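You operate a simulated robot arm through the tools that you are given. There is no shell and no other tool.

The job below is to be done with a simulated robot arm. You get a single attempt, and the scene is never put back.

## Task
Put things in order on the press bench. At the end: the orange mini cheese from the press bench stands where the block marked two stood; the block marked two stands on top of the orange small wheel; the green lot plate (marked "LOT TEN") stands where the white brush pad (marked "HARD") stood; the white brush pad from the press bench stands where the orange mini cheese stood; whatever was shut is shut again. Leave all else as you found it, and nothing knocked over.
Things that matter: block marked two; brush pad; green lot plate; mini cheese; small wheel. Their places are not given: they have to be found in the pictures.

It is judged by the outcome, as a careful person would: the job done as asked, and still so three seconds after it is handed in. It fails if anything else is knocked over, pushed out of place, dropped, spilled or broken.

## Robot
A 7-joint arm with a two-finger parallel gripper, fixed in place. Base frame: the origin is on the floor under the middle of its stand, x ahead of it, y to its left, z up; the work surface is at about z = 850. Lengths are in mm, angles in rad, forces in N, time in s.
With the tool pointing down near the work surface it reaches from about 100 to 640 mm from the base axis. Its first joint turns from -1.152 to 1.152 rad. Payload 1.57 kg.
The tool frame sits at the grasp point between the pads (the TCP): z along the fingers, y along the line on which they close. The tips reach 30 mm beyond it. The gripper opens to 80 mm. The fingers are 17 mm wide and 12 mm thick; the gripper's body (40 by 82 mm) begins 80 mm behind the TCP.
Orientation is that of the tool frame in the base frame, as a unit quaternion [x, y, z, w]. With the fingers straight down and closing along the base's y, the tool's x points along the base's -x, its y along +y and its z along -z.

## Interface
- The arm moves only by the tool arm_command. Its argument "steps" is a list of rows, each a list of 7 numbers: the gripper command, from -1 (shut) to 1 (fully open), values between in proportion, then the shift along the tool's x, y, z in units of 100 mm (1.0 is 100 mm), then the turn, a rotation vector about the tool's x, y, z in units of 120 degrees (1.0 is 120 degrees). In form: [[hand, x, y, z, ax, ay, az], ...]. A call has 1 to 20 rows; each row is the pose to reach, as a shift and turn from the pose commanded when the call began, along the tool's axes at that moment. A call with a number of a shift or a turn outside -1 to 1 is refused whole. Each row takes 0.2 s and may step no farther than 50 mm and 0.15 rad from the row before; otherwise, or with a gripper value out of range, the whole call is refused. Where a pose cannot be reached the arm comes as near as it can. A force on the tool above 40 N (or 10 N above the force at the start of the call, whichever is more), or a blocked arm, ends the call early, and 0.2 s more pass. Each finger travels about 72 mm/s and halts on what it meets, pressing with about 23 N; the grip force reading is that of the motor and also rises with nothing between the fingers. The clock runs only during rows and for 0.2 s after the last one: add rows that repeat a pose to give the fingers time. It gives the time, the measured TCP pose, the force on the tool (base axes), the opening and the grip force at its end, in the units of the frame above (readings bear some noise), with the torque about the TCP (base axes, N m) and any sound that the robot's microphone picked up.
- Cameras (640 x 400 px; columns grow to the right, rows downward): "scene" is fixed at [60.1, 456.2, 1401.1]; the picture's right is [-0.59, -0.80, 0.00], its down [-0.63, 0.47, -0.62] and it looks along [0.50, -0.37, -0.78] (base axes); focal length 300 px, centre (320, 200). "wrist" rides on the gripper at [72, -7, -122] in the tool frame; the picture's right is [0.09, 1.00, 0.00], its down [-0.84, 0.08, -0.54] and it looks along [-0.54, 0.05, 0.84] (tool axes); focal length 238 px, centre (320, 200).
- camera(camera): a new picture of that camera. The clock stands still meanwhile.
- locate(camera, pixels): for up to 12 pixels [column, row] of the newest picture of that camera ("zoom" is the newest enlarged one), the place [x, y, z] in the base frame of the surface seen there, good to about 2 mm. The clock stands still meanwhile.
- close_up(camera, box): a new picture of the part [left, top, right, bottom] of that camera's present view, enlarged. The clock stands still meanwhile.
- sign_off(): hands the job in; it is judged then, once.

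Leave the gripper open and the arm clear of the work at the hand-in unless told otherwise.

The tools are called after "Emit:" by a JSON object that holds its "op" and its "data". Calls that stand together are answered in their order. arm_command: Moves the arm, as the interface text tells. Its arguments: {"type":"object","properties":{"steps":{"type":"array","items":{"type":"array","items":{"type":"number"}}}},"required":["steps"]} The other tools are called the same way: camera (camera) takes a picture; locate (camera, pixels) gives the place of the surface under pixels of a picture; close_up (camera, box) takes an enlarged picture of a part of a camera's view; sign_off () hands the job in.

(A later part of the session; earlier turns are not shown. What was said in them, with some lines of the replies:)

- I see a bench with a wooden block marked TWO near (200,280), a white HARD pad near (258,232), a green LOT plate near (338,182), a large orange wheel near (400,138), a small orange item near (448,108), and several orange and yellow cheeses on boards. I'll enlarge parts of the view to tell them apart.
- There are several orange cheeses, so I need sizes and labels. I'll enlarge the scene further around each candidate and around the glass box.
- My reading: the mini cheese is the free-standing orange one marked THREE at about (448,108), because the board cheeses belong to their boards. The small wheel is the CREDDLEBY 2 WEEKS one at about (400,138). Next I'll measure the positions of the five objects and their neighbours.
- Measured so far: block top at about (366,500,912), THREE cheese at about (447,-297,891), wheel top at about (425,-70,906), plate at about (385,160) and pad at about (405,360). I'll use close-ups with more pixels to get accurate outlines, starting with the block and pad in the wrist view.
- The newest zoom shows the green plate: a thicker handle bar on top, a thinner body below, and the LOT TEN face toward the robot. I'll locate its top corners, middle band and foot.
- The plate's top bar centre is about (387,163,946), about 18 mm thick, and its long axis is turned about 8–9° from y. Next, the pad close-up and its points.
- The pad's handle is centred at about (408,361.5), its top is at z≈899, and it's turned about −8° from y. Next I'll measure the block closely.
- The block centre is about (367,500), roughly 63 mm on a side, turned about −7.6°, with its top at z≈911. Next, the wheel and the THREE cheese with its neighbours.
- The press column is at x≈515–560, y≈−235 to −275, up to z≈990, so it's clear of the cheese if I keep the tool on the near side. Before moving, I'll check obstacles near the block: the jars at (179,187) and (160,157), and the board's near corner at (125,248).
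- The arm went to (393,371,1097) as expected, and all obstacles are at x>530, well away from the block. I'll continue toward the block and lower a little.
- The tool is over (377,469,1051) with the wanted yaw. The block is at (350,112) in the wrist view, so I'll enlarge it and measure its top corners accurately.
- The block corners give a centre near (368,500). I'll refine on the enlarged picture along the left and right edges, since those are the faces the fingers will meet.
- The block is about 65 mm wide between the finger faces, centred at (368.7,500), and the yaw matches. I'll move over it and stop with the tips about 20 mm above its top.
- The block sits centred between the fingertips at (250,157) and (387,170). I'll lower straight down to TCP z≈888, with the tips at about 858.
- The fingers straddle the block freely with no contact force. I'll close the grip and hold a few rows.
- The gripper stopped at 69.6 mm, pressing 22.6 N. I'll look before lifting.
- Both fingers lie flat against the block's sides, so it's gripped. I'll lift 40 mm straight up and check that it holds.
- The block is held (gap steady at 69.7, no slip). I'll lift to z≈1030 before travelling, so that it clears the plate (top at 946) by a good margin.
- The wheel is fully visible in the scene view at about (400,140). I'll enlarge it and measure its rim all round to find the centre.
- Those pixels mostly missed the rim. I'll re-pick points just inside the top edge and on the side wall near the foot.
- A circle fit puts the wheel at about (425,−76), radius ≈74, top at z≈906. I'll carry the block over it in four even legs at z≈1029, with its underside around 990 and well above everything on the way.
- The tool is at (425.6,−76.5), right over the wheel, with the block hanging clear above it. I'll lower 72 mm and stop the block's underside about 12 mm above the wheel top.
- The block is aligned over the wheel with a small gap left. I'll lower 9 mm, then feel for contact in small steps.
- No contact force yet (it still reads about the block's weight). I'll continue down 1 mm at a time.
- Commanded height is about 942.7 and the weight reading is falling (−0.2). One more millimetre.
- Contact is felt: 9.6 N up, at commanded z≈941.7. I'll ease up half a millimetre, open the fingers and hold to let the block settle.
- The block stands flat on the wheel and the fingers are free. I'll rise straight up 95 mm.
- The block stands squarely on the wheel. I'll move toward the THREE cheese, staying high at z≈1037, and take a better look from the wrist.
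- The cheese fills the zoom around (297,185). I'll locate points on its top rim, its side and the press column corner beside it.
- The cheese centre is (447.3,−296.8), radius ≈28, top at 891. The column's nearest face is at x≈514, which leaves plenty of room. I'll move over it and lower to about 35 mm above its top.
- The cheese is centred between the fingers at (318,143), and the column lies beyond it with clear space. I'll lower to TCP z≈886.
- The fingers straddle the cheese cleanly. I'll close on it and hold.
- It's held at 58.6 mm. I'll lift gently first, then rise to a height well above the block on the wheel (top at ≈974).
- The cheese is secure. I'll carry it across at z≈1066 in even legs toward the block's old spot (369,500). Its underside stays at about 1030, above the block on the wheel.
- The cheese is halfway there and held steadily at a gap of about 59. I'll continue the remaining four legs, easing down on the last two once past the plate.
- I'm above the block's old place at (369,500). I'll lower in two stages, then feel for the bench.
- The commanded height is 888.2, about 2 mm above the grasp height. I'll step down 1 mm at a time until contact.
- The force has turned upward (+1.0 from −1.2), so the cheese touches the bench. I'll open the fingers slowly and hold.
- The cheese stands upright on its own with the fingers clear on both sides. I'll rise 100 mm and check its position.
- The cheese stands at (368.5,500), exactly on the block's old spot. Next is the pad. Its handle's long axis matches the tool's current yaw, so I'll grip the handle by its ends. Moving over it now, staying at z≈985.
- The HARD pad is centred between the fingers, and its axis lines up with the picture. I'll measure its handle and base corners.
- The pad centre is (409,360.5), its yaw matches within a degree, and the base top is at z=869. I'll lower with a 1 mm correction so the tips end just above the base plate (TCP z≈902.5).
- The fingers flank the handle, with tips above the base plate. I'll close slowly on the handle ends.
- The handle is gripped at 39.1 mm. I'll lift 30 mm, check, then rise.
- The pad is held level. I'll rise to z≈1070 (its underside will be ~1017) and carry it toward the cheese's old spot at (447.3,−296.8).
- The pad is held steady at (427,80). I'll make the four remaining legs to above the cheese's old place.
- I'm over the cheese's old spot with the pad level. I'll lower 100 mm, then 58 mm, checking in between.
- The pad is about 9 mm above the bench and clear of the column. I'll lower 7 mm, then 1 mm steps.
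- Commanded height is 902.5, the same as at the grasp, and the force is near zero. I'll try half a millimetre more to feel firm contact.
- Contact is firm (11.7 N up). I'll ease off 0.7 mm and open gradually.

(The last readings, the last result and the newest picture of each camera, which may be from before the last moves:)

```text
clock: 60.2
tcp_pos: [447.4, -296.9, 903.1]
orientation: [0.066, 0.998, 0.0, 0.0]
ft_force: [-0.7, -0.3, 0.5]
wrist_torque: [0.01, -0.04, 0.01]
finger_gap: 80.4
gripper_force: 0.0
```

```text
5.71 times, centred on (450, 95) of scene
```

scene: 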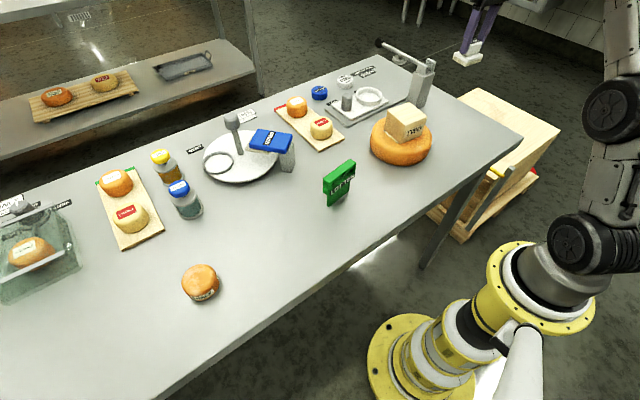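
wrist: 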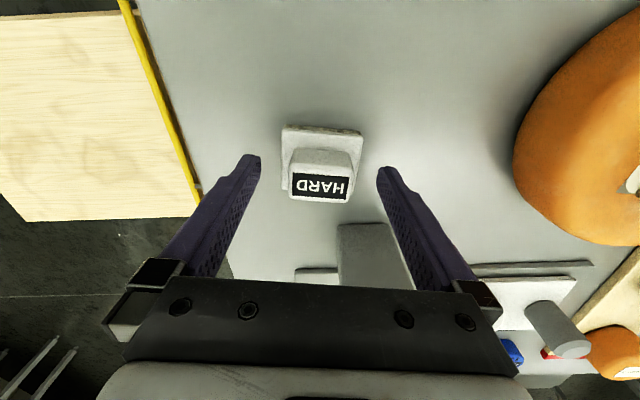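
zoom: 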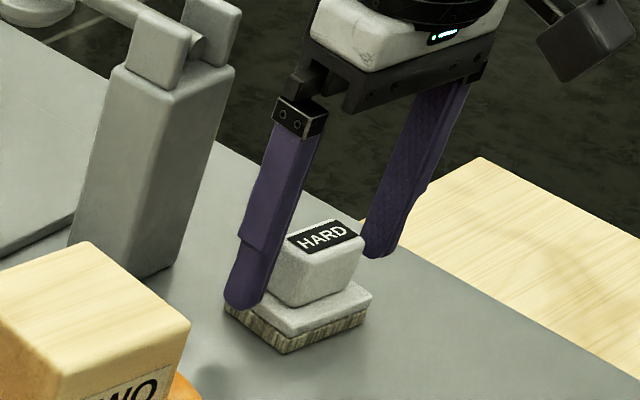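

The pad stands on the bench with the fingers open. I'll rise straight up, then check its position from above.

Emit:
{"op": "arm_command", "data": {"steps": [[1, 0, 0, -0.1, 0, 0, 0], [1, 0, 0, -0.3, 0, 0, 0], [1, 0, 0, -0.55, 0, 0, 0], [1, 0, 0, -0.8, 0, 0, 0], [1, 0, 0, -1.0, 0, 0, 0]]}}

Emit:
{"op": "arm_command", "data": {"steps": [[1, 0, 0, -0.25, 0, 0, 0], [1, 0, 0, -0.5, 0, 0, 0], [1, 0, 0, -0.75, 0, 0, 0], [1, 0, 0, -0.75, 0, 0, 0]]}}

Emit:
{"op": "camera", "data": {"camera": "wrist"}}

Emit:
{"op": "close_up", "data": {"camera": "wrist", "box": [270, 80, 370, 150]}}

```text
clock: 61.4
tcp_pos: [447.8, -297.1, 1003.2]
orientation: [0.067, 0.998, 0.0, 0.0]
ft_force: [0.9, 0.3, 0.0]
wrist_torque: [-0.01, -0.03, 0.0]
finger_gap: 80.1
gripper_force: 0.1
```

```text
clock: 62.4
tcp_pos: [446.8, -298.4, 1076.3]
orientation: [0.067, 0.998, -0.001, 0.0]
ft_force: [-0.5, 0.4, -0.4]
wrist_torque: [0.0, -0.02, -0.02]
finger_gap: 80.2
gripper_force: 0.1
```

```text
taken
```

wrist: 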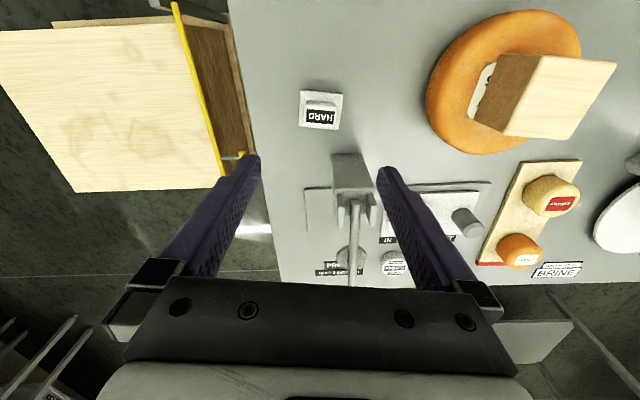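

```text
5.71 times, centred on (320, 115) of wrist
```

zoom: 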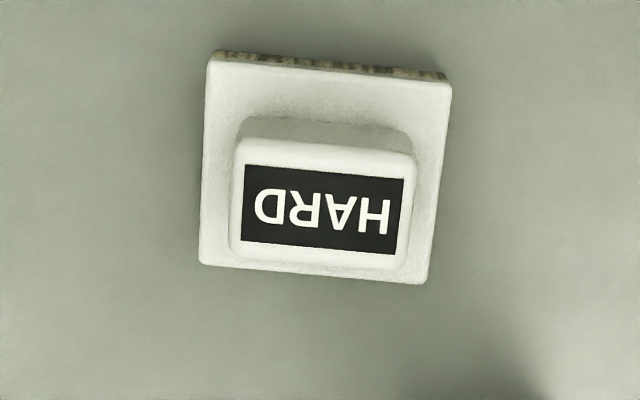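

Emit:
{"op": "locate", "data": {"camera": "zoom", "pixels": [[240, 150], [408, 165], [400, 265], [235, 253], [320, 208], [212, 65], [447, 85], [203, 258], [425, 278]]}}

```text
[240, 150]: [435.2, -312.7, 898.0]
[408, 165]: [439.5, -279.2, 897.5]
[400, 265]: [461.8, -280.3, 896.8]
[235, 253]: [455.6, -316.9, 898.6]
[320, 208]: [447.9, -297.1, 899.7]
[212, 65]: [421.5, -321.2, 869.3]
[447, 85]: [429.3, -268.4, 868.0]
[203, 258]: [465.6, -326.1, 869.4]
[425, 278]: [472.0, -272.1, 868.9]
```

The pad's base centre is (447.1,−297.0), matching the cheese's old spot. Now the green plate: I'll travel high at z≈1077 back over to about (387,163).

Emit:
{"op": "arm_command", "data": {"steps": [[1, 0.08, 0.3, 0, 0, 0, 0], [1, 0.16, 0.6, 0, 0, 0, 0], [1, 0.2404, 0.896, 0, 0, 0, 0]]}}

Emit:
{"op": "arm_command", "data": {"steps": [[1, 0.08, 0.3, 0, 0, 0, 0], [1, 0.16, 0.6, 0, 0, 0, 0], [1, 0.2404, 0.896, 0, 0, 0, 0]]}}

Emit:
{"op": "arm_command", "data": {"steps": [[1, 0.08, 0.3, 0, 0, 0, 0], [1, 0.16, 0.6, 0, 0, 0, 0], [1, 0.2404, 0.896, 0, 0, 0, 0]]}}

Emit:
{"op": "arm_command", "data": {"steps": [[1, 0.08, 0.3, 0, 0, 0, 0], [1, 0.16, 0.6, 0, 0, 0, 0], [1, 0.2404, 0.896, 0, 0, 0, 0]]}}

Emit:
{"op": "arm_command", "data": {"steps": [[1, 0.08, 0.3, 0, 0, 0, 0], [1, 0.16, 0.6, 0, 0, 0, 0], [1, 0.2404, 0.896, 0, 0, 0, 0], [1, 0.2404, 0.896, 0, 0, 0, 0]]}}

Emit:
{"op": "camera", "data": {"camera": "wrist"}}

Emit:
{"op": "close_up", "data": {"camera": "wrist", "box": [270, 60, 370, 130]}}

```text
clock: 63.2
tcp_pos: [435.6, -207.6, 1077.7]
orientation: [0.067, 0.998, 0.0, 0.0]
ft_force: [0.3, -0.4, 0.6]
wrist_torque: [0.01, -0.04, 0.0]
finger_gap: 80.2
gripper_force: 0.0
```

```text
clock: 64.0
tcp_pos: [424.8, -114.1, 1077.7]
orientation: [0.066, 0.998, 0.0, 0.0]
ft_force: [-0.1, 0.6, 0.0]
wrist_torque: [-0.03, 0.01, -0.01]
finger_gap: 79.9
gripper_force: 0.0
```

```text
clock: 64.8
tcp_pos: [411.5, -19.9, 1076.1]
orientation: [0.066, 0.998, 0.0, 0.0]
ft_force: [-0.2, -0.1, 0.6]
wrist_torque: [0.01, 0.02, 0.0]
finger_gap: 80.2
gripper_force: 0.2
```

```text
clock: 65.6
tcp_pos: [399.7, 71.3, 1077.2]
orientation: [0.067, 0.998, 0.0, 0.0]
ft_force: [-0.3, -0.8, -0.1]
wrist_torque: [-0.02, 0.0, 0.01]
finger_gap: 80.1
gripper_force: 0.1
```

```text
clock: 66.6
tcp_pos: [388.2, 164.1, 1078.7]
orientation: [0.066, 0.998, 0.0, 0.0]
ft_force: [-0.4, -0.9, -0.1]
wrist_torque: [0.0, -0.02, 0.0]
finger_gap: 80.2
gripper_force: 0.0
```

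```text
taken
```

wrist: 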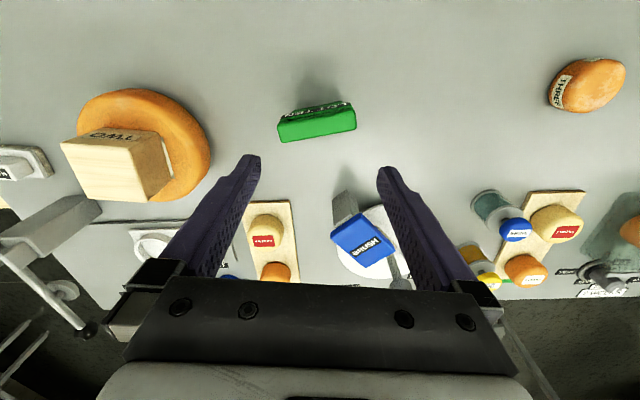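

```text
5.71 times, centred on (320, 95) of wrist
```

zoom: 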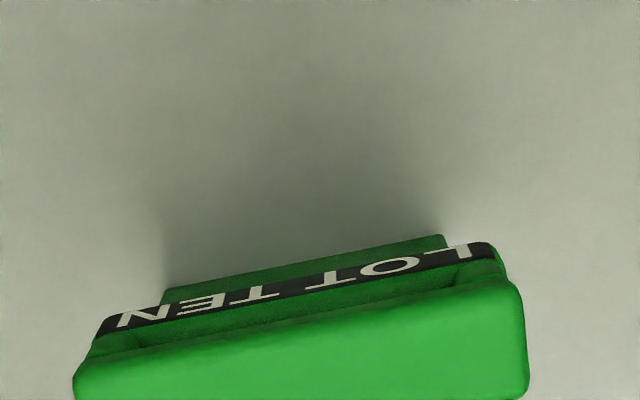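

The green plate is at (317,122) in the wrist view. I'll re-centre the enlargement and measure its top bar.

Emit:
{"op": "close_up", "data": {"camera": "wrist", "box": [265, 85, 369, 150]}}

Emit:
{"op": "locate", "data": {"camera": "zoom", "pixels": [[90, 260], [90, 335], [550, 180], [555, 260], [200, 325], [320, 312], [440, 290], [200, 240], [320, 215], [440, 190], [320, 260], [320, 150]]}}

```text
6.15 times, centred on (317, 118) of wrist
```

zoom: 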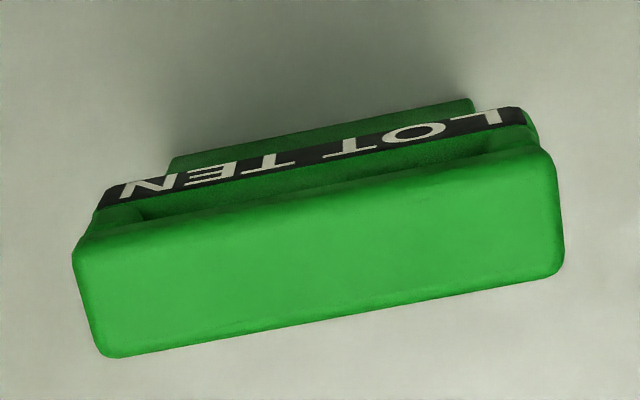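

```text
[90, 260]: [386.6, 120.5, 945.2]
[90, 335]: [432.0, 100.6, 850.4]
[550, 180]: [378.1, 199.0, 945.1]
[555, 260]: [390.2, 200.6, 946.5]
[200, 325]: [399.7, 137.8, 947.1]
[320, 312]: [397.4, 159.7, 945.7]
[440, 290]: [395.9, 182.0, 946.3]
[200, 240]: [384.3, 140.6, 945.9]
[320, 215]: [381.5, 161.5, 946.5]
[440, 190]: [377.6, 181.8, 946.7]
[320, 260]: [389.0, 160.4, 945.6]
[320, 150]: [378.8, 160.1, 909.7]
```

The plate's top bar is centred at (388,161.5), about 18 mm thick, with its long axis turned +8.5°. I need the fingers to close across its thickness, so I'll turn the tool about 74° here, up high, in nine small rows.

Emit:
{"op": "arm_command", "data": {"steps": [[1, 0, 0, 0, 0, 0, 0.0684], [1, 0, 0, 0, 0, 0, 0.1369], [1, 0, 0, 0, 0, 0, 0.2053], [1, 0, 0, 0, 0, 0, 0.2738], [1, 0, 0, 0, 0, 0, 0.3422], [1, 0, 0, 0, 0, 0, 0.4107], [1, 0, 0, 0, 0, 0, 0.4791], [1, 0, 0, 0, 0, 0, 0.5476], [1, 0, 0, 0, 0, 0, 0.616], [1, 0, 0, 0, 0, 0, 0.616]]}}

Emit:
{"op": "camera", "data": {"camera": "wrist"}}

Emit:
{"op": "camera", "data": {"camera": "scene"}}

```text
clock: 68.8
tcp_pos: [387.6, 162.9, 1078.0]
orientation: [0.653, 0.757, -0.001, 0.0]
ft_force: [0.0, 1.2, 0.1]
wrist_torque: [-0.04, -0.01, 0.0]
finger_gap: 79.8
gripper_force: 0.1
```

```text
taken
```

wrist: 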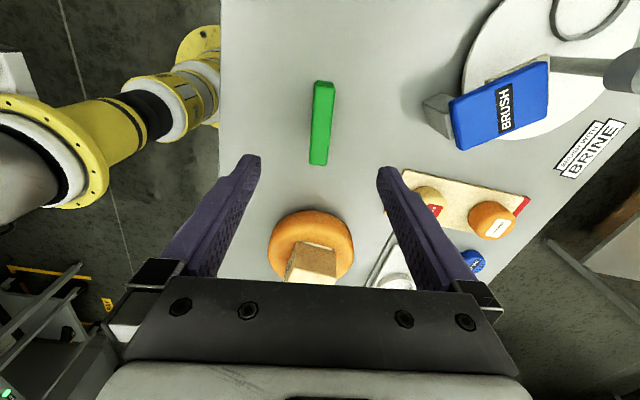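

```text
taken
```

scene: 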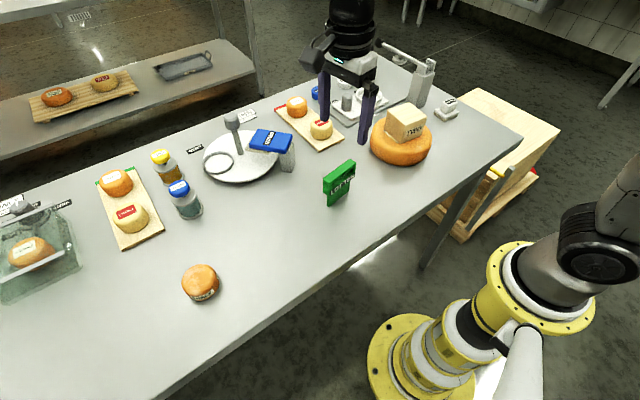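

The tool's closing axis is now across the plate (angle ≈8.4°). I'll enlarge the plate in the wrist view and check the alignment precisely.

Emit:
{"op": "close_up", "data": {"camera": "wrist", "box": [250, 75, 394, 170]}}

Emit:
{"op": "locate", "data": {"camera": "zoom", "pixels": [[288, 60], [280, 150], [276, 250], [272, 350], [356, 60], [350, 150], [344, 250], [336, 350], [320, 60], [315, 150], [308, 250], [304, 350]]}}

```text
4.21 times, centred on (322, 122) of wrist
```

zoom: 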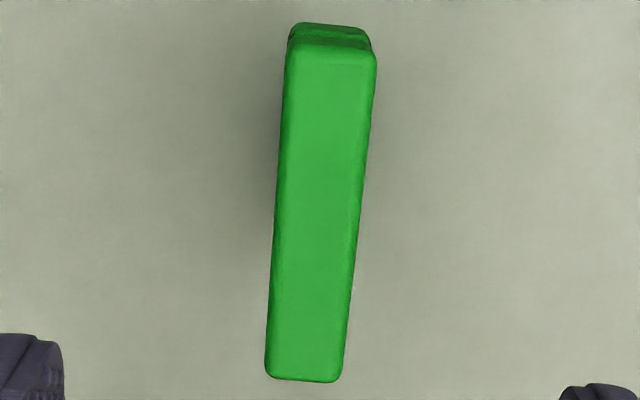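

```text
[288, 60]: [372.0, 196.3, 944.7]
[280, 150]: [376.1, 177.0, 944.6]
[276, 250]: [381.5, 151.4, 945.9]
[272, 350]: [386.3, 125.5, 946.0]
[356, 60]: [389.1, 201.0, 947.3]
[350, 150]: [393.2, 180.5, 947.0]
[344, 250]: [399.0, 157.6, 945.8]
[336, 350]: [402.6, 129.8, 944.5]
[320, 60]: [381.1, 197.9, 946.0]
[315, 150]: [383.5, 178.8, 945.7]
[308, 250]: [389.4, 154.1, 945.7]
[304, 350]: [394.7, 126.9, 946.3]
```

By the locates the plate's axis is at about 9–10°, close to the tool's 8.4°. I'll trim the turn by about 1°, shift 1 mm onto its centre (388,162), and lower until the tips are just above its top.

Emit:
{"op": "arm_command", "data": {"steps": [[1, -0.012, 0.006, 0.2, 0, 0, -0.009], [1, -0.012, 0.006, 0.45, 0, 0, -0.009], [1, -0.012, 0.006, 0.7, 0, 0, -0.009], [1, -0.012, 0.006, 0.92, 0, 0, -0.009], [1, -0.012, 0.006, 0.92, 0, 0, -0.009]]}}

Emit:
{"op": "camera", "data": {"camera": "wrist"}}

Emit:
{"op": "close_up", "data": {"camera": "scene", "box": [270, 110, 400, 220]}}

```text
clock: 70.0
tcp_pos: [388.0, 162.0, 985.9]
orientation: [0.645, 0.764, 0.001, 0.0]
ft_force: [-0.1, -0.3, -0.1]
wrist_torque: [-0.04, -0.01, -0.05]
finger_gap: 80.0
gripper_force: 0.0
```

```text
taken
```

wrist: 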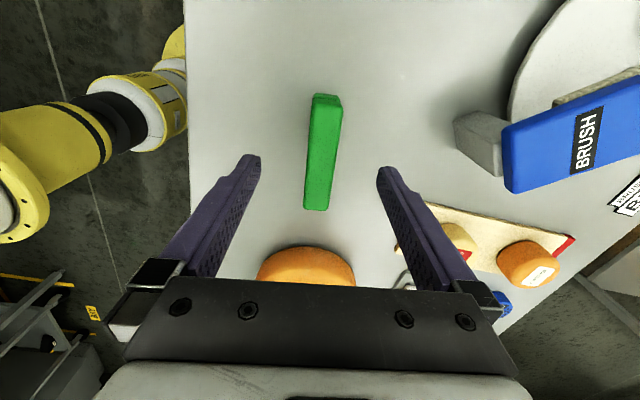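

```text
3.64 times, centred on (335, 165) of scene
```

zoom: 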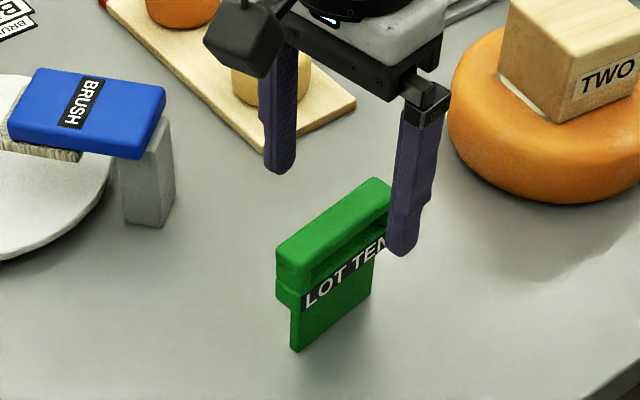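

The plate lies straight between the fingers. I'll lower 53 mm to TCP z≈932, so the tips straddle the bar and the label band.

Emit:
{"op": "arm_command", "data": {"steps": [[1, 0, 0, 0.15, 0, 0, 0], [1, 0, 0, 0.3, 0, 0, 0], [1, 0, 0, 0.45, 0, 0, 0], [1, 0, 0, 0.53, 0, 0, 0], [1, 0, 0, 0.53, 0, 0, 0]]}}

Emit:
{"op": "camera", "data": {"camera": "wrist"}}

Emit:
{"op": "close_up", "data": {"camera": "scene", "box": [270, 110, 400, 220]}}

```text
clock: 71.2
tcp_pos: [388.8, 162.4, 933.4]
orientation: [0.646, 0.764, 0.0, 0.0]
ft_force: [0.2, 0.8, 0.1]
wrist_torque: [0.01, -0.01, 0.0]
finger_gap: 80.1
gripper_force: 0.0
```

```text
taken
```

wrist: 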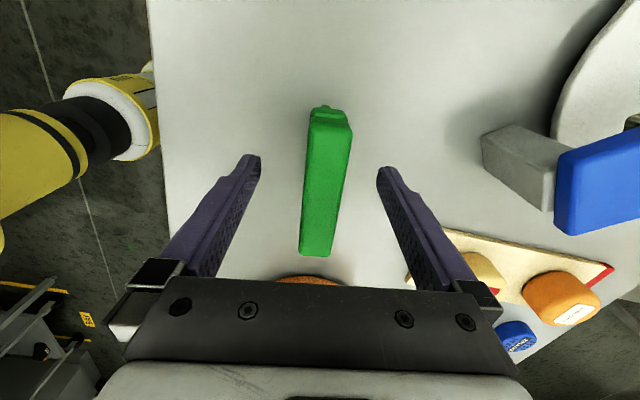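

```text
3.64 times, centred on (335, 165) of scene
```

zoom: 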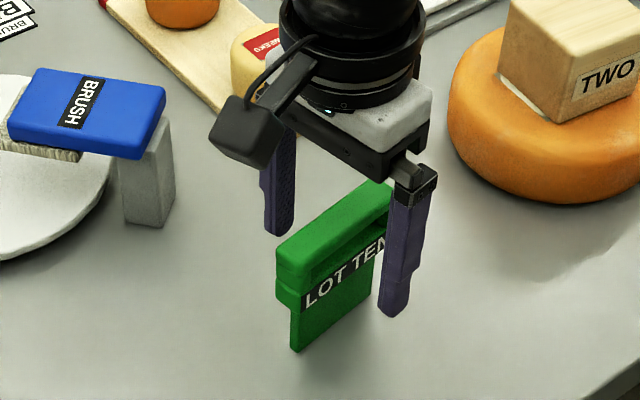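

The plate looks a couple of millimetres off centre between the fingers. I'll measure its top edges here before closing so neither finger pushes it.

Emit:
{"op": "close_up", "data": {"camera": "wrist", "box": [260, 100, 390, 260]}}

Emit:
{"op": "locate", "data": {"camera": "wrist", "pixels": [[304, 200], [325, 200], [344, 200], [308, 150], [328, 150], [348, 150], [302, 240], [318, 240], [334, 240], [258, 165], [382, 175]]}}

```text
2.50 times, centred on (325, 180) of wrist
```

zoom: 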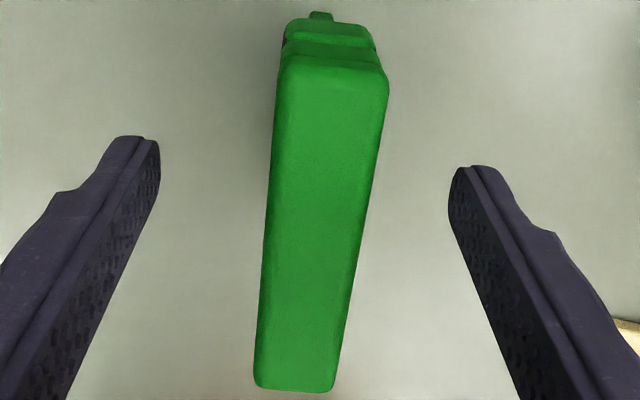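

```text
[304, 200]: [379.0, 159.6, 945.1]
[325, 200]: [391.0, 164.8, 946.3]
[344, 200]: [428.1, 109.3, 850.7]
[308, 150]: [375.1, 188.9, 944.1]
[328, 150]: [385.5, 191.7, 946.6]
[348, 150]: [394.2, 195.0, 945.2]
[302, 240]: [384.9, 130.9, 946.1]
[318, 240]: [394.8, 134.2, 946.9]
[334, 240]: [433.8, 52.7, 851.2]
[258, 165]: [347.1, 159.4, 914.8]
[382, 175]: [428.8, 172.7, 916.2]
```

Finger faces are at x≈347 and 429 (mid 388) and the plate's middle is at about 389. I'll shift 1 mm across and close gradually so the last contact is gentle.

Emit:
{"op": "arm_command", "data": {"steps": [[1, 0, 0.01, 0, 0, 0, 0], [0.5, 0, 0.01, 0, 0, 0, 0], [0.1, 0, 0.01, 0, 0, 0, 0], [-0.25, 0, 0.01, 0, 0, 0, 0], [-0.35, 0, 0.01, 0, 0, 0, 0], [-0.35, 0, 0.01, 0, 0, 0, 0]]}}

Emit:
{"op": "close_up", "data": {"camera": "wrist", "box": [260, 100, 390, 260]}}

Emit:
{"op": "close_up", "data": {"camera": "scene", "box": [270, 110, 400, 220]}}

```text
clock: 72.6
tcp_pos: [390.7, 161.8, 933.6]
orientation: [0.646, 0.764, 0.0, -0.001]
ft_force: [0.6, 0.7, 0.3]
wrist_torque: [-0.02, 0.01, -0.02]
finger_gap: 26.1
gripper_force: 0.1
```

```text
2.50 times, centred on (325, 180) of wrist
```

zoom: 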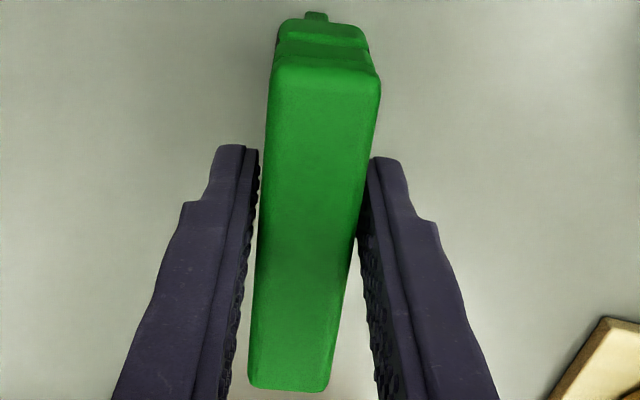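

```text
3.64 times, centred on (335, 165) of scene
```

zoom: 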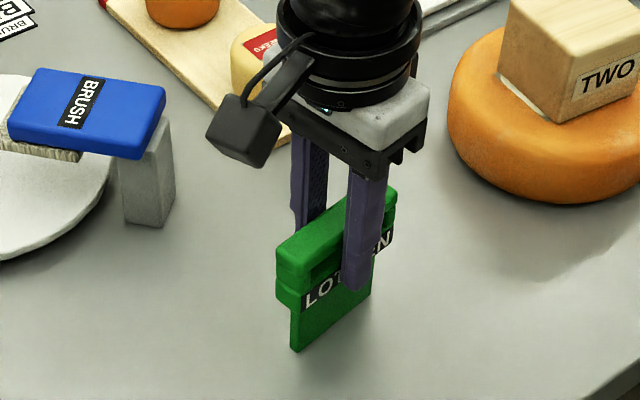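

The plate stands between the fingers with a small even gap on each side, undisturbed. I'll close the last bit slowly and grip.

Emit:
{"op": "arm_command", "data": {"steps": [[-0.42, 0, 0, 0, 0, 0, 0], [-0.48, 0, 0, 0, 0, 0, 0], [-0.54, 0, 0, 0, 0, 0, 0], [-0.6, 0, 0, 0, 0, 0, 0], [-1, 0, 0, 0, 0, 0, 0], [-1, 0, 0, 0, 0, 0, 0], [-1, 0, 0, 0, 0, 0, 0]]}}

Emit:
{"op": "close_up", "data": {"camera": "wrist", "box": [260, 100, 390, 260]}}

Emit:
{"op": "close_up", "data": {"camera": "scene", "box": [270, 110, 400, 220]}}

```text
clock: 74.2
tcp_pos: [389.7, 162.7, 933.4]
orientation: [0.646, 0.764, -0.001, 0.0]
ft_force: [-0.7, -0.7, 1.8]
wrist_torque: [0.0, 0.02, -0.03]
finger_gap: 21.8
gripper_force: 22.4
```

```text
2.50 times, centred on (325, 180) of wrist
```

zoom: 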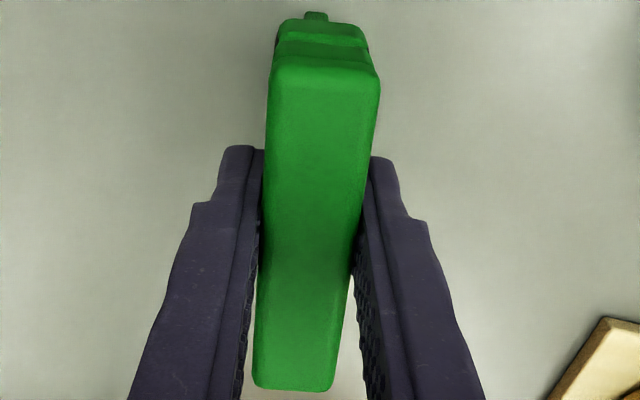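

```text
3.64 times, centred on (335, 165) of scene
```

zoom: 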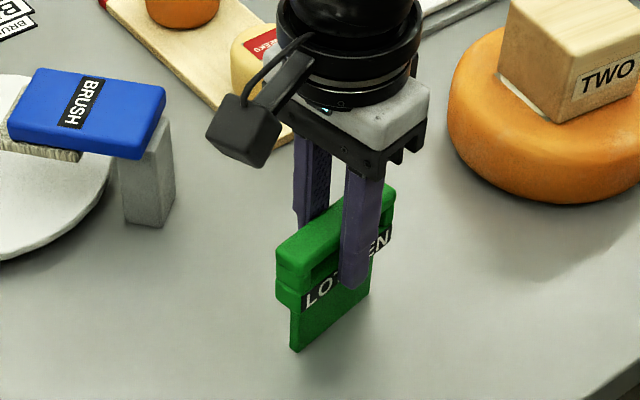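

The plate is gripped at 21.8 mm and still upright. I'll lift 25 mm slowly and check.

Emit:
{"op": "arm_command", "data": {"steps": [[-1, 0, 0, -0.05, 0, 0, 0], [-1, 0, 0, -0.12, 0, 0, 0], [-1, 0, 0, -0.2, 0, 0, 0], [-1, 0, 0, -0.25, 0, 0, 0], [-1, 0, 0, -0.25, 0, 0, 0]]}}

Emit:
{"op": "close_up", "data": {"camera": "wrist", "box": [260, 100, 390, 260]}}

Emit:
{"op": "close_up", "data": {"camera": "scene", "box": [270, 110, 400, 220]}}

```text
clock: 75.4
tcp_pos: [390.3, 163.7, 957.0]
orientation: [0.645, 0.764, 0.0, 0.001]
ft_force: [0.1, -0.6, -0.7]
wrist_torque: [-0.01, -0.01, -0.04]
finger_gap: 22.0
gripper_force: 22.6
```

```text
2.50 times, centred on (325, 180) of wrist
```

zoom: 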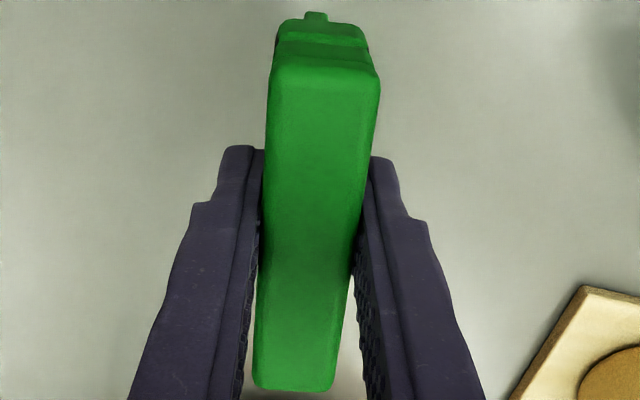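

```text
3.64 times, centred on (335, 165) of scene
```

zoom: 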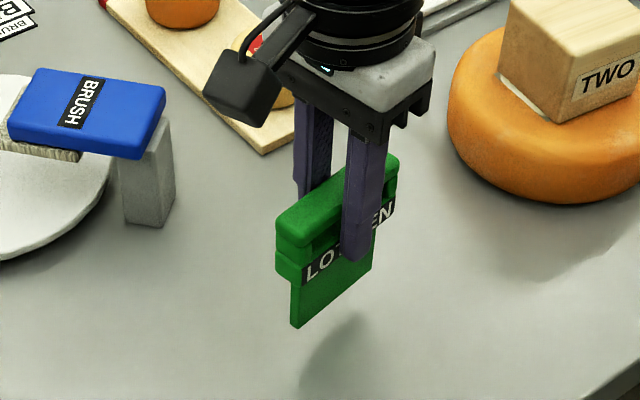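

The plate is lifted upright without slipping. I'll raise it another 35 mm and carry it to the pad's old place (409,360); nothing is in between.

Emit:
{"op": "arm_command", "data": {"steps": [[-1, 0, 0, -0.15, 0, 0, 0], [-1, 0, 0, -0.35, 0, 0, 0], [-1, 0, 0, -0.35, 0, 0, 0]]}}

Emit:
{"op": "arm_command", "data": {"steps": [[-1, 0.24, 0.066, 0, 0, 0, 0], [-1, 0.48, 0.132, 0, 0, 0, 0], [-1, 0.72, 0.198, 0, 0, 0, 0], [-1, 0.961, 0.264, 0, 0, 0, 0]]}}

Emit:
{"op": "arm_command", "data": {"steps": [[-1, 0.24, 0.066, 0, 0, 0, 0], [-1, 0.48, 0.132, 0, 0, 0, 0], [-1, 0.72, 0.198, 0, 0, 0, 0], [-1, 0.961, 0.264, 0, 0, 0, 0], [-1, 0.961, 0.264, 0, 0, 0, 0]]}}

Emit:
{"op": "camera", "data": {"camera": "wrist"}}

Emit:
{"op": "camera", "data": {"camera": "scene"}}

```text
clock: 76.2
tcp_pos: [390.0, 164.5, 991.8]
orientation: [0.646, 0.764, -0.001, 0.0]
ft_force: [-0.5, 1.0, -1.6]
wrist_torque: [0.02, 0.01, -0.06]
finger_gap: 22.0
gripper_force: 22.9
```

```text
clock: 77.2
tcp_pos: [399.7, 260.9, 994.5]
orientation: [0.646, 0.763, 0.0, -0.001]
ft_force: [-0.7, 0.3, -1.5]
wrist_torque: [0.0, -0.01, 0.01]
finger_gap: 22.2
gripper_force: 23.1
```

```text
clock: 78.4
tcp_pos: [410.2, 359.2, 993.6]
orientation: [0.646, 0.764, 0.001, 0.0]
ft_force: [-0.3, 0.0, -0.5]
wrist_torque: [0.02, -0.01, 0.03]
finger_gap: 21.8
gripper_force: 22.7
```

```text
taken
```

wrist: 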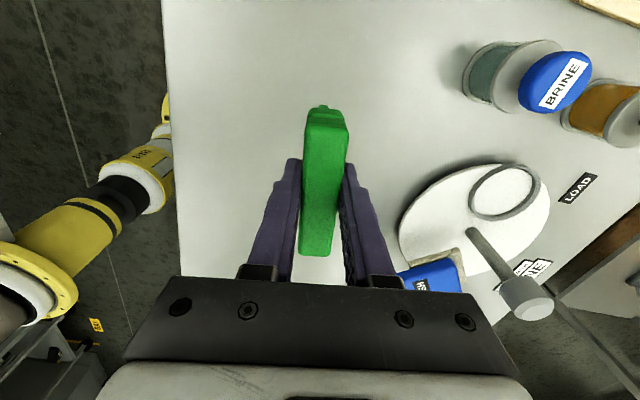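

```text
taken
```

scene: 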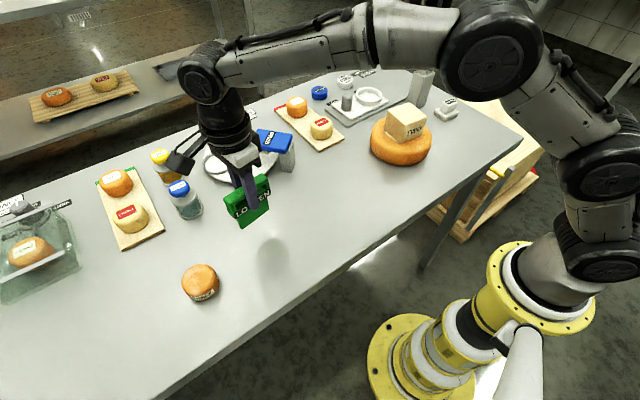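

I'm over the pad's old spot at (409,360), with the plate upright and free space all round. I'll lower 53 mm, then feel for contact.

Emit:
{"op": "arm_command", "data": {"steps": [[-1, 0, 0, 0.15, 0, 0, 0], [-1, 0, 0, 0.3, 0, 0, 0], [-1, 0, 0, 0.43, 0, 0, 0], [-1, 0, 0, 0.53, 0, 0, 0], [-1, 0, 0, 0.53, 0, 0, 0]]}}

Emit:
{"op": "arm_command", "data": {"steps": [[-1, 0, 0, 0.02, 0, 0, 0], [-1, 0, 0, 0.04, 0, 0, 0], [-1, 0, 0, 0.05, 0, 0, 0], [-1, 0, 0, 0.05, 0, 0, 0]]}}

Emit:
{"op": "close_up", "data": {"camera": "scene", "box": [190, 140, 320, 260]}}

```text
clock: 79.6
tcp_pos: [410.1, 359.5, 939.0]
orientation: [0.645, 0.764, 0.0, 0.0]
ft_force: [-0.5, -0.2, -1.0]
wrist_torque: [0.0, -0.01, 0.03]
finger_gap: 21.8
gripper_force: 23.1
```

```text
clock: 80.6
tcp_pos: [409.1, 359.6, 935.0]
orientation: [0.645, 0.764, 0.0, -0.001]
ft_force: [-0.9, -0.5, -1.5]
wrist_torque: [0.0, -0.04, 0.0]
finger_gap: 21.8
gripper_force: 22.9
```

```text
3.33 times, centred on (255, 200) of scene
```

zoom: 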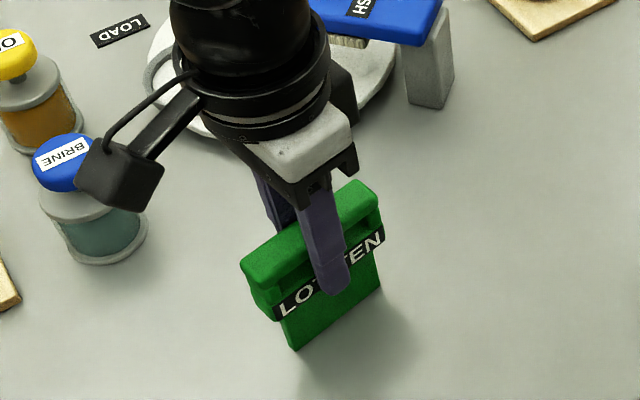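

The plate is about 2 mm above the bench. I'll take 1 mm steps down until the force rises.

Emit:
{"op": "arm_command", "data": {"steps": [[-1, 0, 0, 0.01, 0, 0, 0], [-1, 0, 0, 0.01, 0, 0, 0]]}}

Emit:
{"op": "arm_command", "data": {"steps": [[-1, 0, 0, 0.005, 0, 0, 0], [-1, 0, 0, 0.01, 0, 0, 0], [-1, 0, 0, 0.01, 0, 0, 0]]}}

Emit:
{"op": "arm_command", "data": {"steps": [[-1, 0, 0, 0.005, 0, 0, 0], [-1, 0, 0, 0.005, 0, 0, 0]]}}

```text
clock: 81.2
tcp_pos: [411.1, 360.0, 933.0]
orientation: [0.645, 0.764, 0.0, 0.001]
ft_force: [0.6, 0.0, -0.7]
wrist_torque: [0.0, 0.0, -0.01]
finger_gap: 21.6
gripper_force: 23.7
```

```text
clock: 82.0
tcp_pos: [410.4, 360.1, 932.4]
orientation: [0.645, 0.764, 0.0, 0.0]
ft_force: [-0.4, -1.0, 1.0]
wrist_torque: [-0.08, 0.05, 0.0]
finger_gap: 21.9
gripper_force: 23.0
```

```text
clock: 82.6
tcp_pos: [408.5, 359.8, 934.5]
orientation: [0.645, 0.764, 0.001, 0.001]
ft_force: [0.8, -1.6, 6.2]
wrist_torque: [-0.28, 0.0, 0.01]
finger_gap: 21.8
gripper_force: 22.7
```

Contact is felt (6.2 N up). I'll ease off 0.3 mm and open very gradually so the plate stays upright.

Emit:
{"op": "arm_command", "data": {"steps": [[-1, 0, 0, -0.003, 0, 0, 0], [-0.5, 0, 0, -0.003, 0, 0, 0], [-0.44, 0, 0, -0.003, 0, 0, 0], [-0.4, 0, 0, -0.003, 0, 0, 0], [-0.3, 0, 0, -0.003, 0, 0, 0], [-0.2, 0, 0, -0.003, 0, 0, 0], [-0.2, 0, 0, -0.003, 0, 0, 0]]}}

Emit:
{"op": "close_up", "data": {"camera": "wrist", "box": [260, 100, 390, 260]}}

Emit:
{"op": "close_up", "data": {"camera": "scene", "box": [190, 140, 320, 260]}}

```text
clock: 84.2
tcp_pos: [410.9, 360.5, 932.5]
orientation: [0.645, 0.764, 0.0, 0.0]
ft_force: [0.9, 0.3, -0.8]
wrist_torque: [0.0, 0.0, 0.03]
finger_gap: 32.0
gripper_force: 0.0
```

```text
2.50 times, centred on (325, 180) of wrist
```

zoom: 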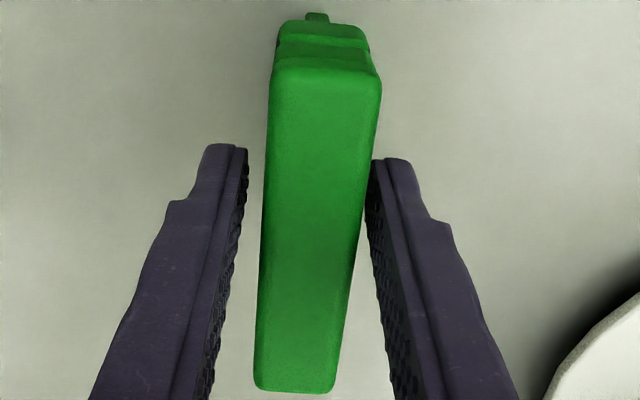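

```text
3.33 times, centred on (255, 200) of scene
```

zoom: 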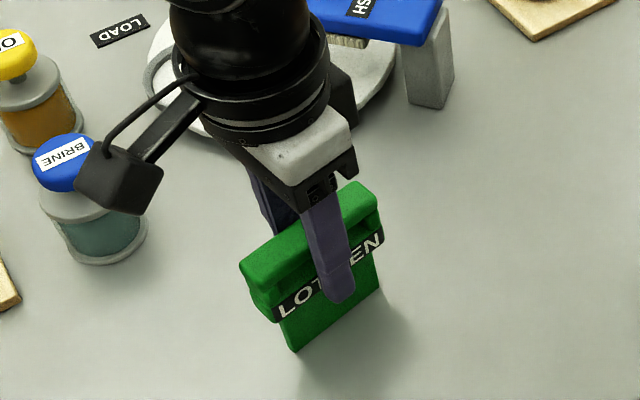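

The plate stands freely with a gap on both sides. I'll open fully and rise straight up.

Emit:
{"op": "arm_command", "data": {"steps": [[0.2, 0, 0, 0, 0, 0, 0], [0.6, 0, 0, 0, 0, 0, 0], [1, 0, 0, 0, 0, 0, 0], [1, 0, 0, 0, 0, 0, 0], [1, 0, 0, -0.1, 0, 0, 0], [1, 0, 0, -0.25, 0, 0, 0], [1, 0, 0, -0.5, 0, 0, 0], [1, 0, 0, -0.75, 0, 0, 0], [1, 0, 0, -1.0, 0, 0, 0]]}}

Emit:
{"op": "camera", "data": {"camera": "wrist"}}

Emit:
{"op": "camera", "data": {"camera": "scene"}}

```text
clock: 86.2
tcp_pos: [410.2, 358.4, 1033.1]
orientation: [0.646, 0.763, 0.0, 0.0]
ft_force: [0.0, -0.2, -1.1]
wrist_torque: [-0.03, -0.02, 0.02]
finger_gap: 80.1
gripper_force: 0.1
```

```text
taken
```

wrist: 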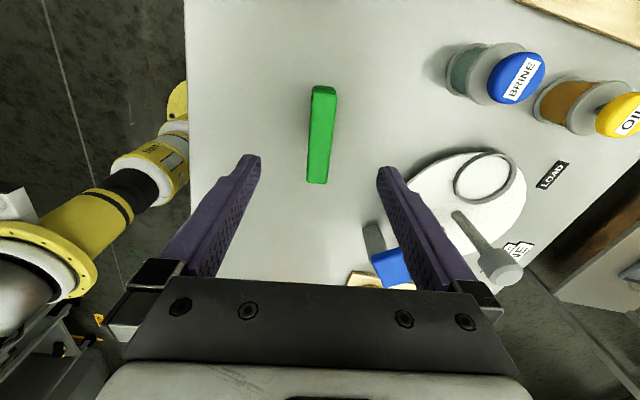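

```text
taken
```

scene: 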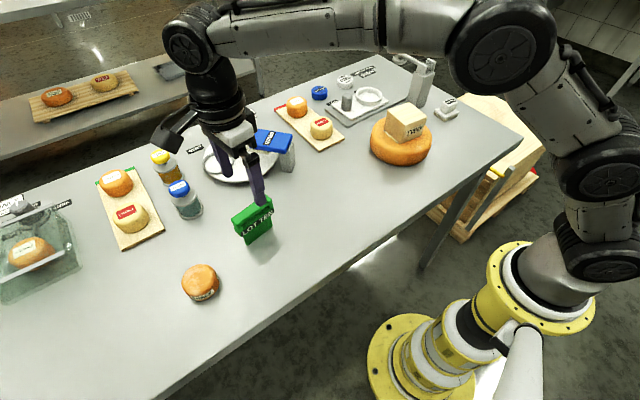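

The plate stands upright on the pad's old spot. I'll rise further and back the arm off toward its starting place so the whole bench can be checked.

Emit:
{"op": "arm_command", "data": {"steps": [[1, 0, 0, -0.2, 0, 0, 0], [1, 0, 0, -0.4, 0, 0, 0], [1, 0, 0, -0.65, 0, 0, 0], [1, -0.3, 0, -0.65, 0, 0, 0], [1, -0.6, 0, -0.65, 0, 0, 0], [1, -0.95, 0, -0.65, 0, 0, 0], [1, -0.95, 0, -0.65, 0, 0, 0]]}}

Emit:
{"op": "arm_command", "data": {"steps": [[1, 0, 0, 0, 0, 0, -0.07], [1, 0, 0, 0, 0, 0, -0.14], [1, 0, 0, 0, 0, 0, -0.21], [1, 0, 0, 0, 0, 0, -0.28], [1, 0, 0, 0, 0, 0, -0.35], [1, 0, 0, 0, 0, 0, -0.42], [1, 0, 0, 0, 0, 0, -0.49], [1, 0, 0, 0, 0, 0, -0.56], [1, 0, 0, 0, 0, 0, -0.63], [1, 0, 0, 0, 0, 0, -0.67], [1, 0, 0, 0, 0, 0, -0.67]]}}

Emit:
{"op": "camera", "data": {"camera": "scene"}}

Emit:
{"op": "camera", "data": {"camera": "wrist"}}

```text
clock: 87.8
tcp_pos: [427.1, 265.2, 1096.6]
orientation: [0.645, 0.764, 0.0, 0.0]
ft_force: [-0.5, -0.1, -1.1]
wrist_torque: [0.0, -0.01, 0.01]
finger_gap: 80.0
gripper_force: 0.0
```

```text
clock: 90.2
tcp_pos: [424.9, 267.1, 1097.9]
orientation: [-0.001, 1.0, 0.0, 0.001]
ft_force: [0.4, 0.4, 0.0]
wrist_torque: [-0.02, -0.02, 0.0]
finger_gap: 80.4
gripper_force: 0.1
```

```text
taken
```

scene: 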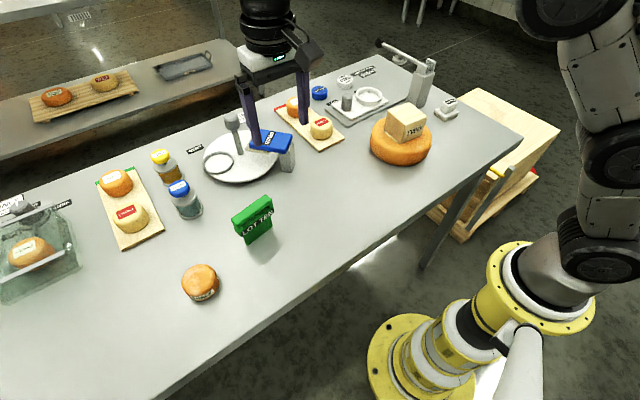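

```text
taken
```

wrist: 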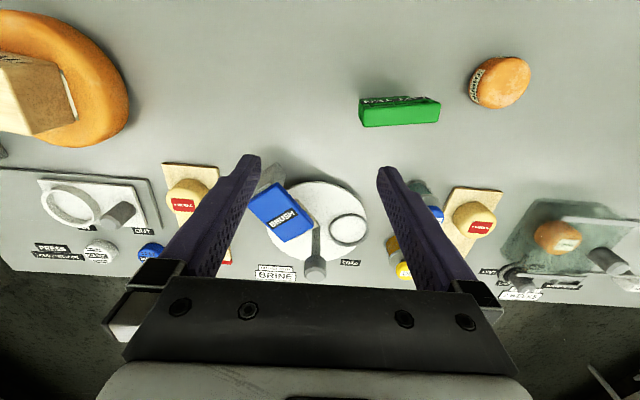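

The arm is back near its start, open. I'll check the results closely: plate, cheese, wheel with block, and pad.

Emit:
{"op": "close_up", "data": {"camera": "scene", "box": [355, 85, 475, 180]}}

Emit:
{"op": "close_up", "data": {"camera": "scene", "box": [170, 180, 290, 310]}}

Emit:
{"op": "locate", "data": {"camera": "scene", "pixels": [[234, 218], [240, 222], [271, 205], [266, 198], [252, 210], [244, 242], [270, 227], [200, 277], [189, 277], [212, 277], [405, 120], [446, 103]]}}

```text
4.21 times, centred on (415, 132) of scene
```

zoom: 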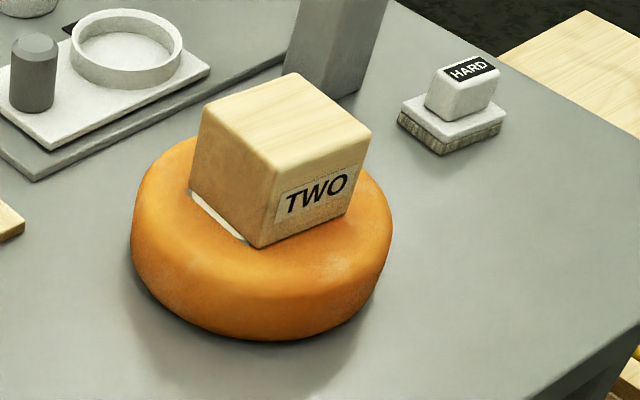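

```text
3.08 times, centred on (230, 245) of scene
```

zoom: 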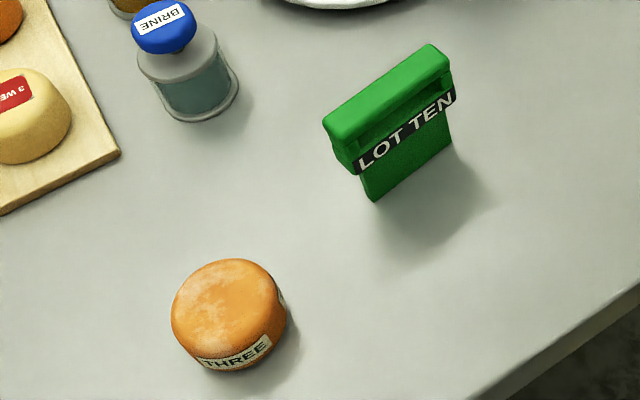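

```text
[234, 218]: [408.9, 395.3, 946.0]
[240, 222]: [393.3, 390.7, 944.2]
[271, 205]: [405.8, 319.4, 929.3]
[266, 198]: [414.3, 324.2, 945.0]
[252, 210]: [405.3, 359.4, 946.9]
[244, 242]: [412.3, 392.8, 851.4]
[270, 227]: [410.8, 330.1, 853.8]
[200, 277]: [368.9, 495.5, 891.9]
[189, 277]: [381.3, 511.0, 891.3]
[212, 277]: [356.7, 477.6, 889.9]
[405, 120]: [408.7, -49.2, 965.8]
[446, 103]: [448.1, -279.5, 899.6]
```

Everything checks out:
- The plate stands upright at about (408,360).
- The THREE cheese stands at about (369,500).
- Block TWO rests flat on the wheel.
- The HARD pad is at (447,−297).

The glass box was never opened, nothing else moved, and the gripper is open and clear at z≈1097. I'm handing in.

Emit:
{"op": "sign_off", "data": {}}

```text
The job is handed in.
```

I made all four moves and handed the job in. In the last pictures everything was upright and steady, but I haven't been given the judge's verdict.

| Item | Where it is now |
|---|---|
| Block marked two | Flat on top of the CREDDLEBY 2 WEEKS wheel |
| Orange mini cheese (marked THREE) | Where the block stood, at about (369, 500) |
| White brush pad (HARD) | Where the mini cheese stood, at about (447, −297) |
| Green lot plate (LOT TEN) | Upright where the brush pad stood, at about (408, 360) |

- **Which cheese and wheel:** I had to choose among several orange cheeses. I took the free-standing one marked THREE as the mini cheese, and the large CREDDLEBY 2 WEEKS one as the small wheel. The other orange cheeses on the press bench were on boards or in the glass box, so I left them alone.
- **Rest of the bench:** I opened nothing, so the glass box stayed shut. I saw nothing else moved or knocked over.
- **Arm:** It finished near its starting pose, with the gripper open and clear of the bench.
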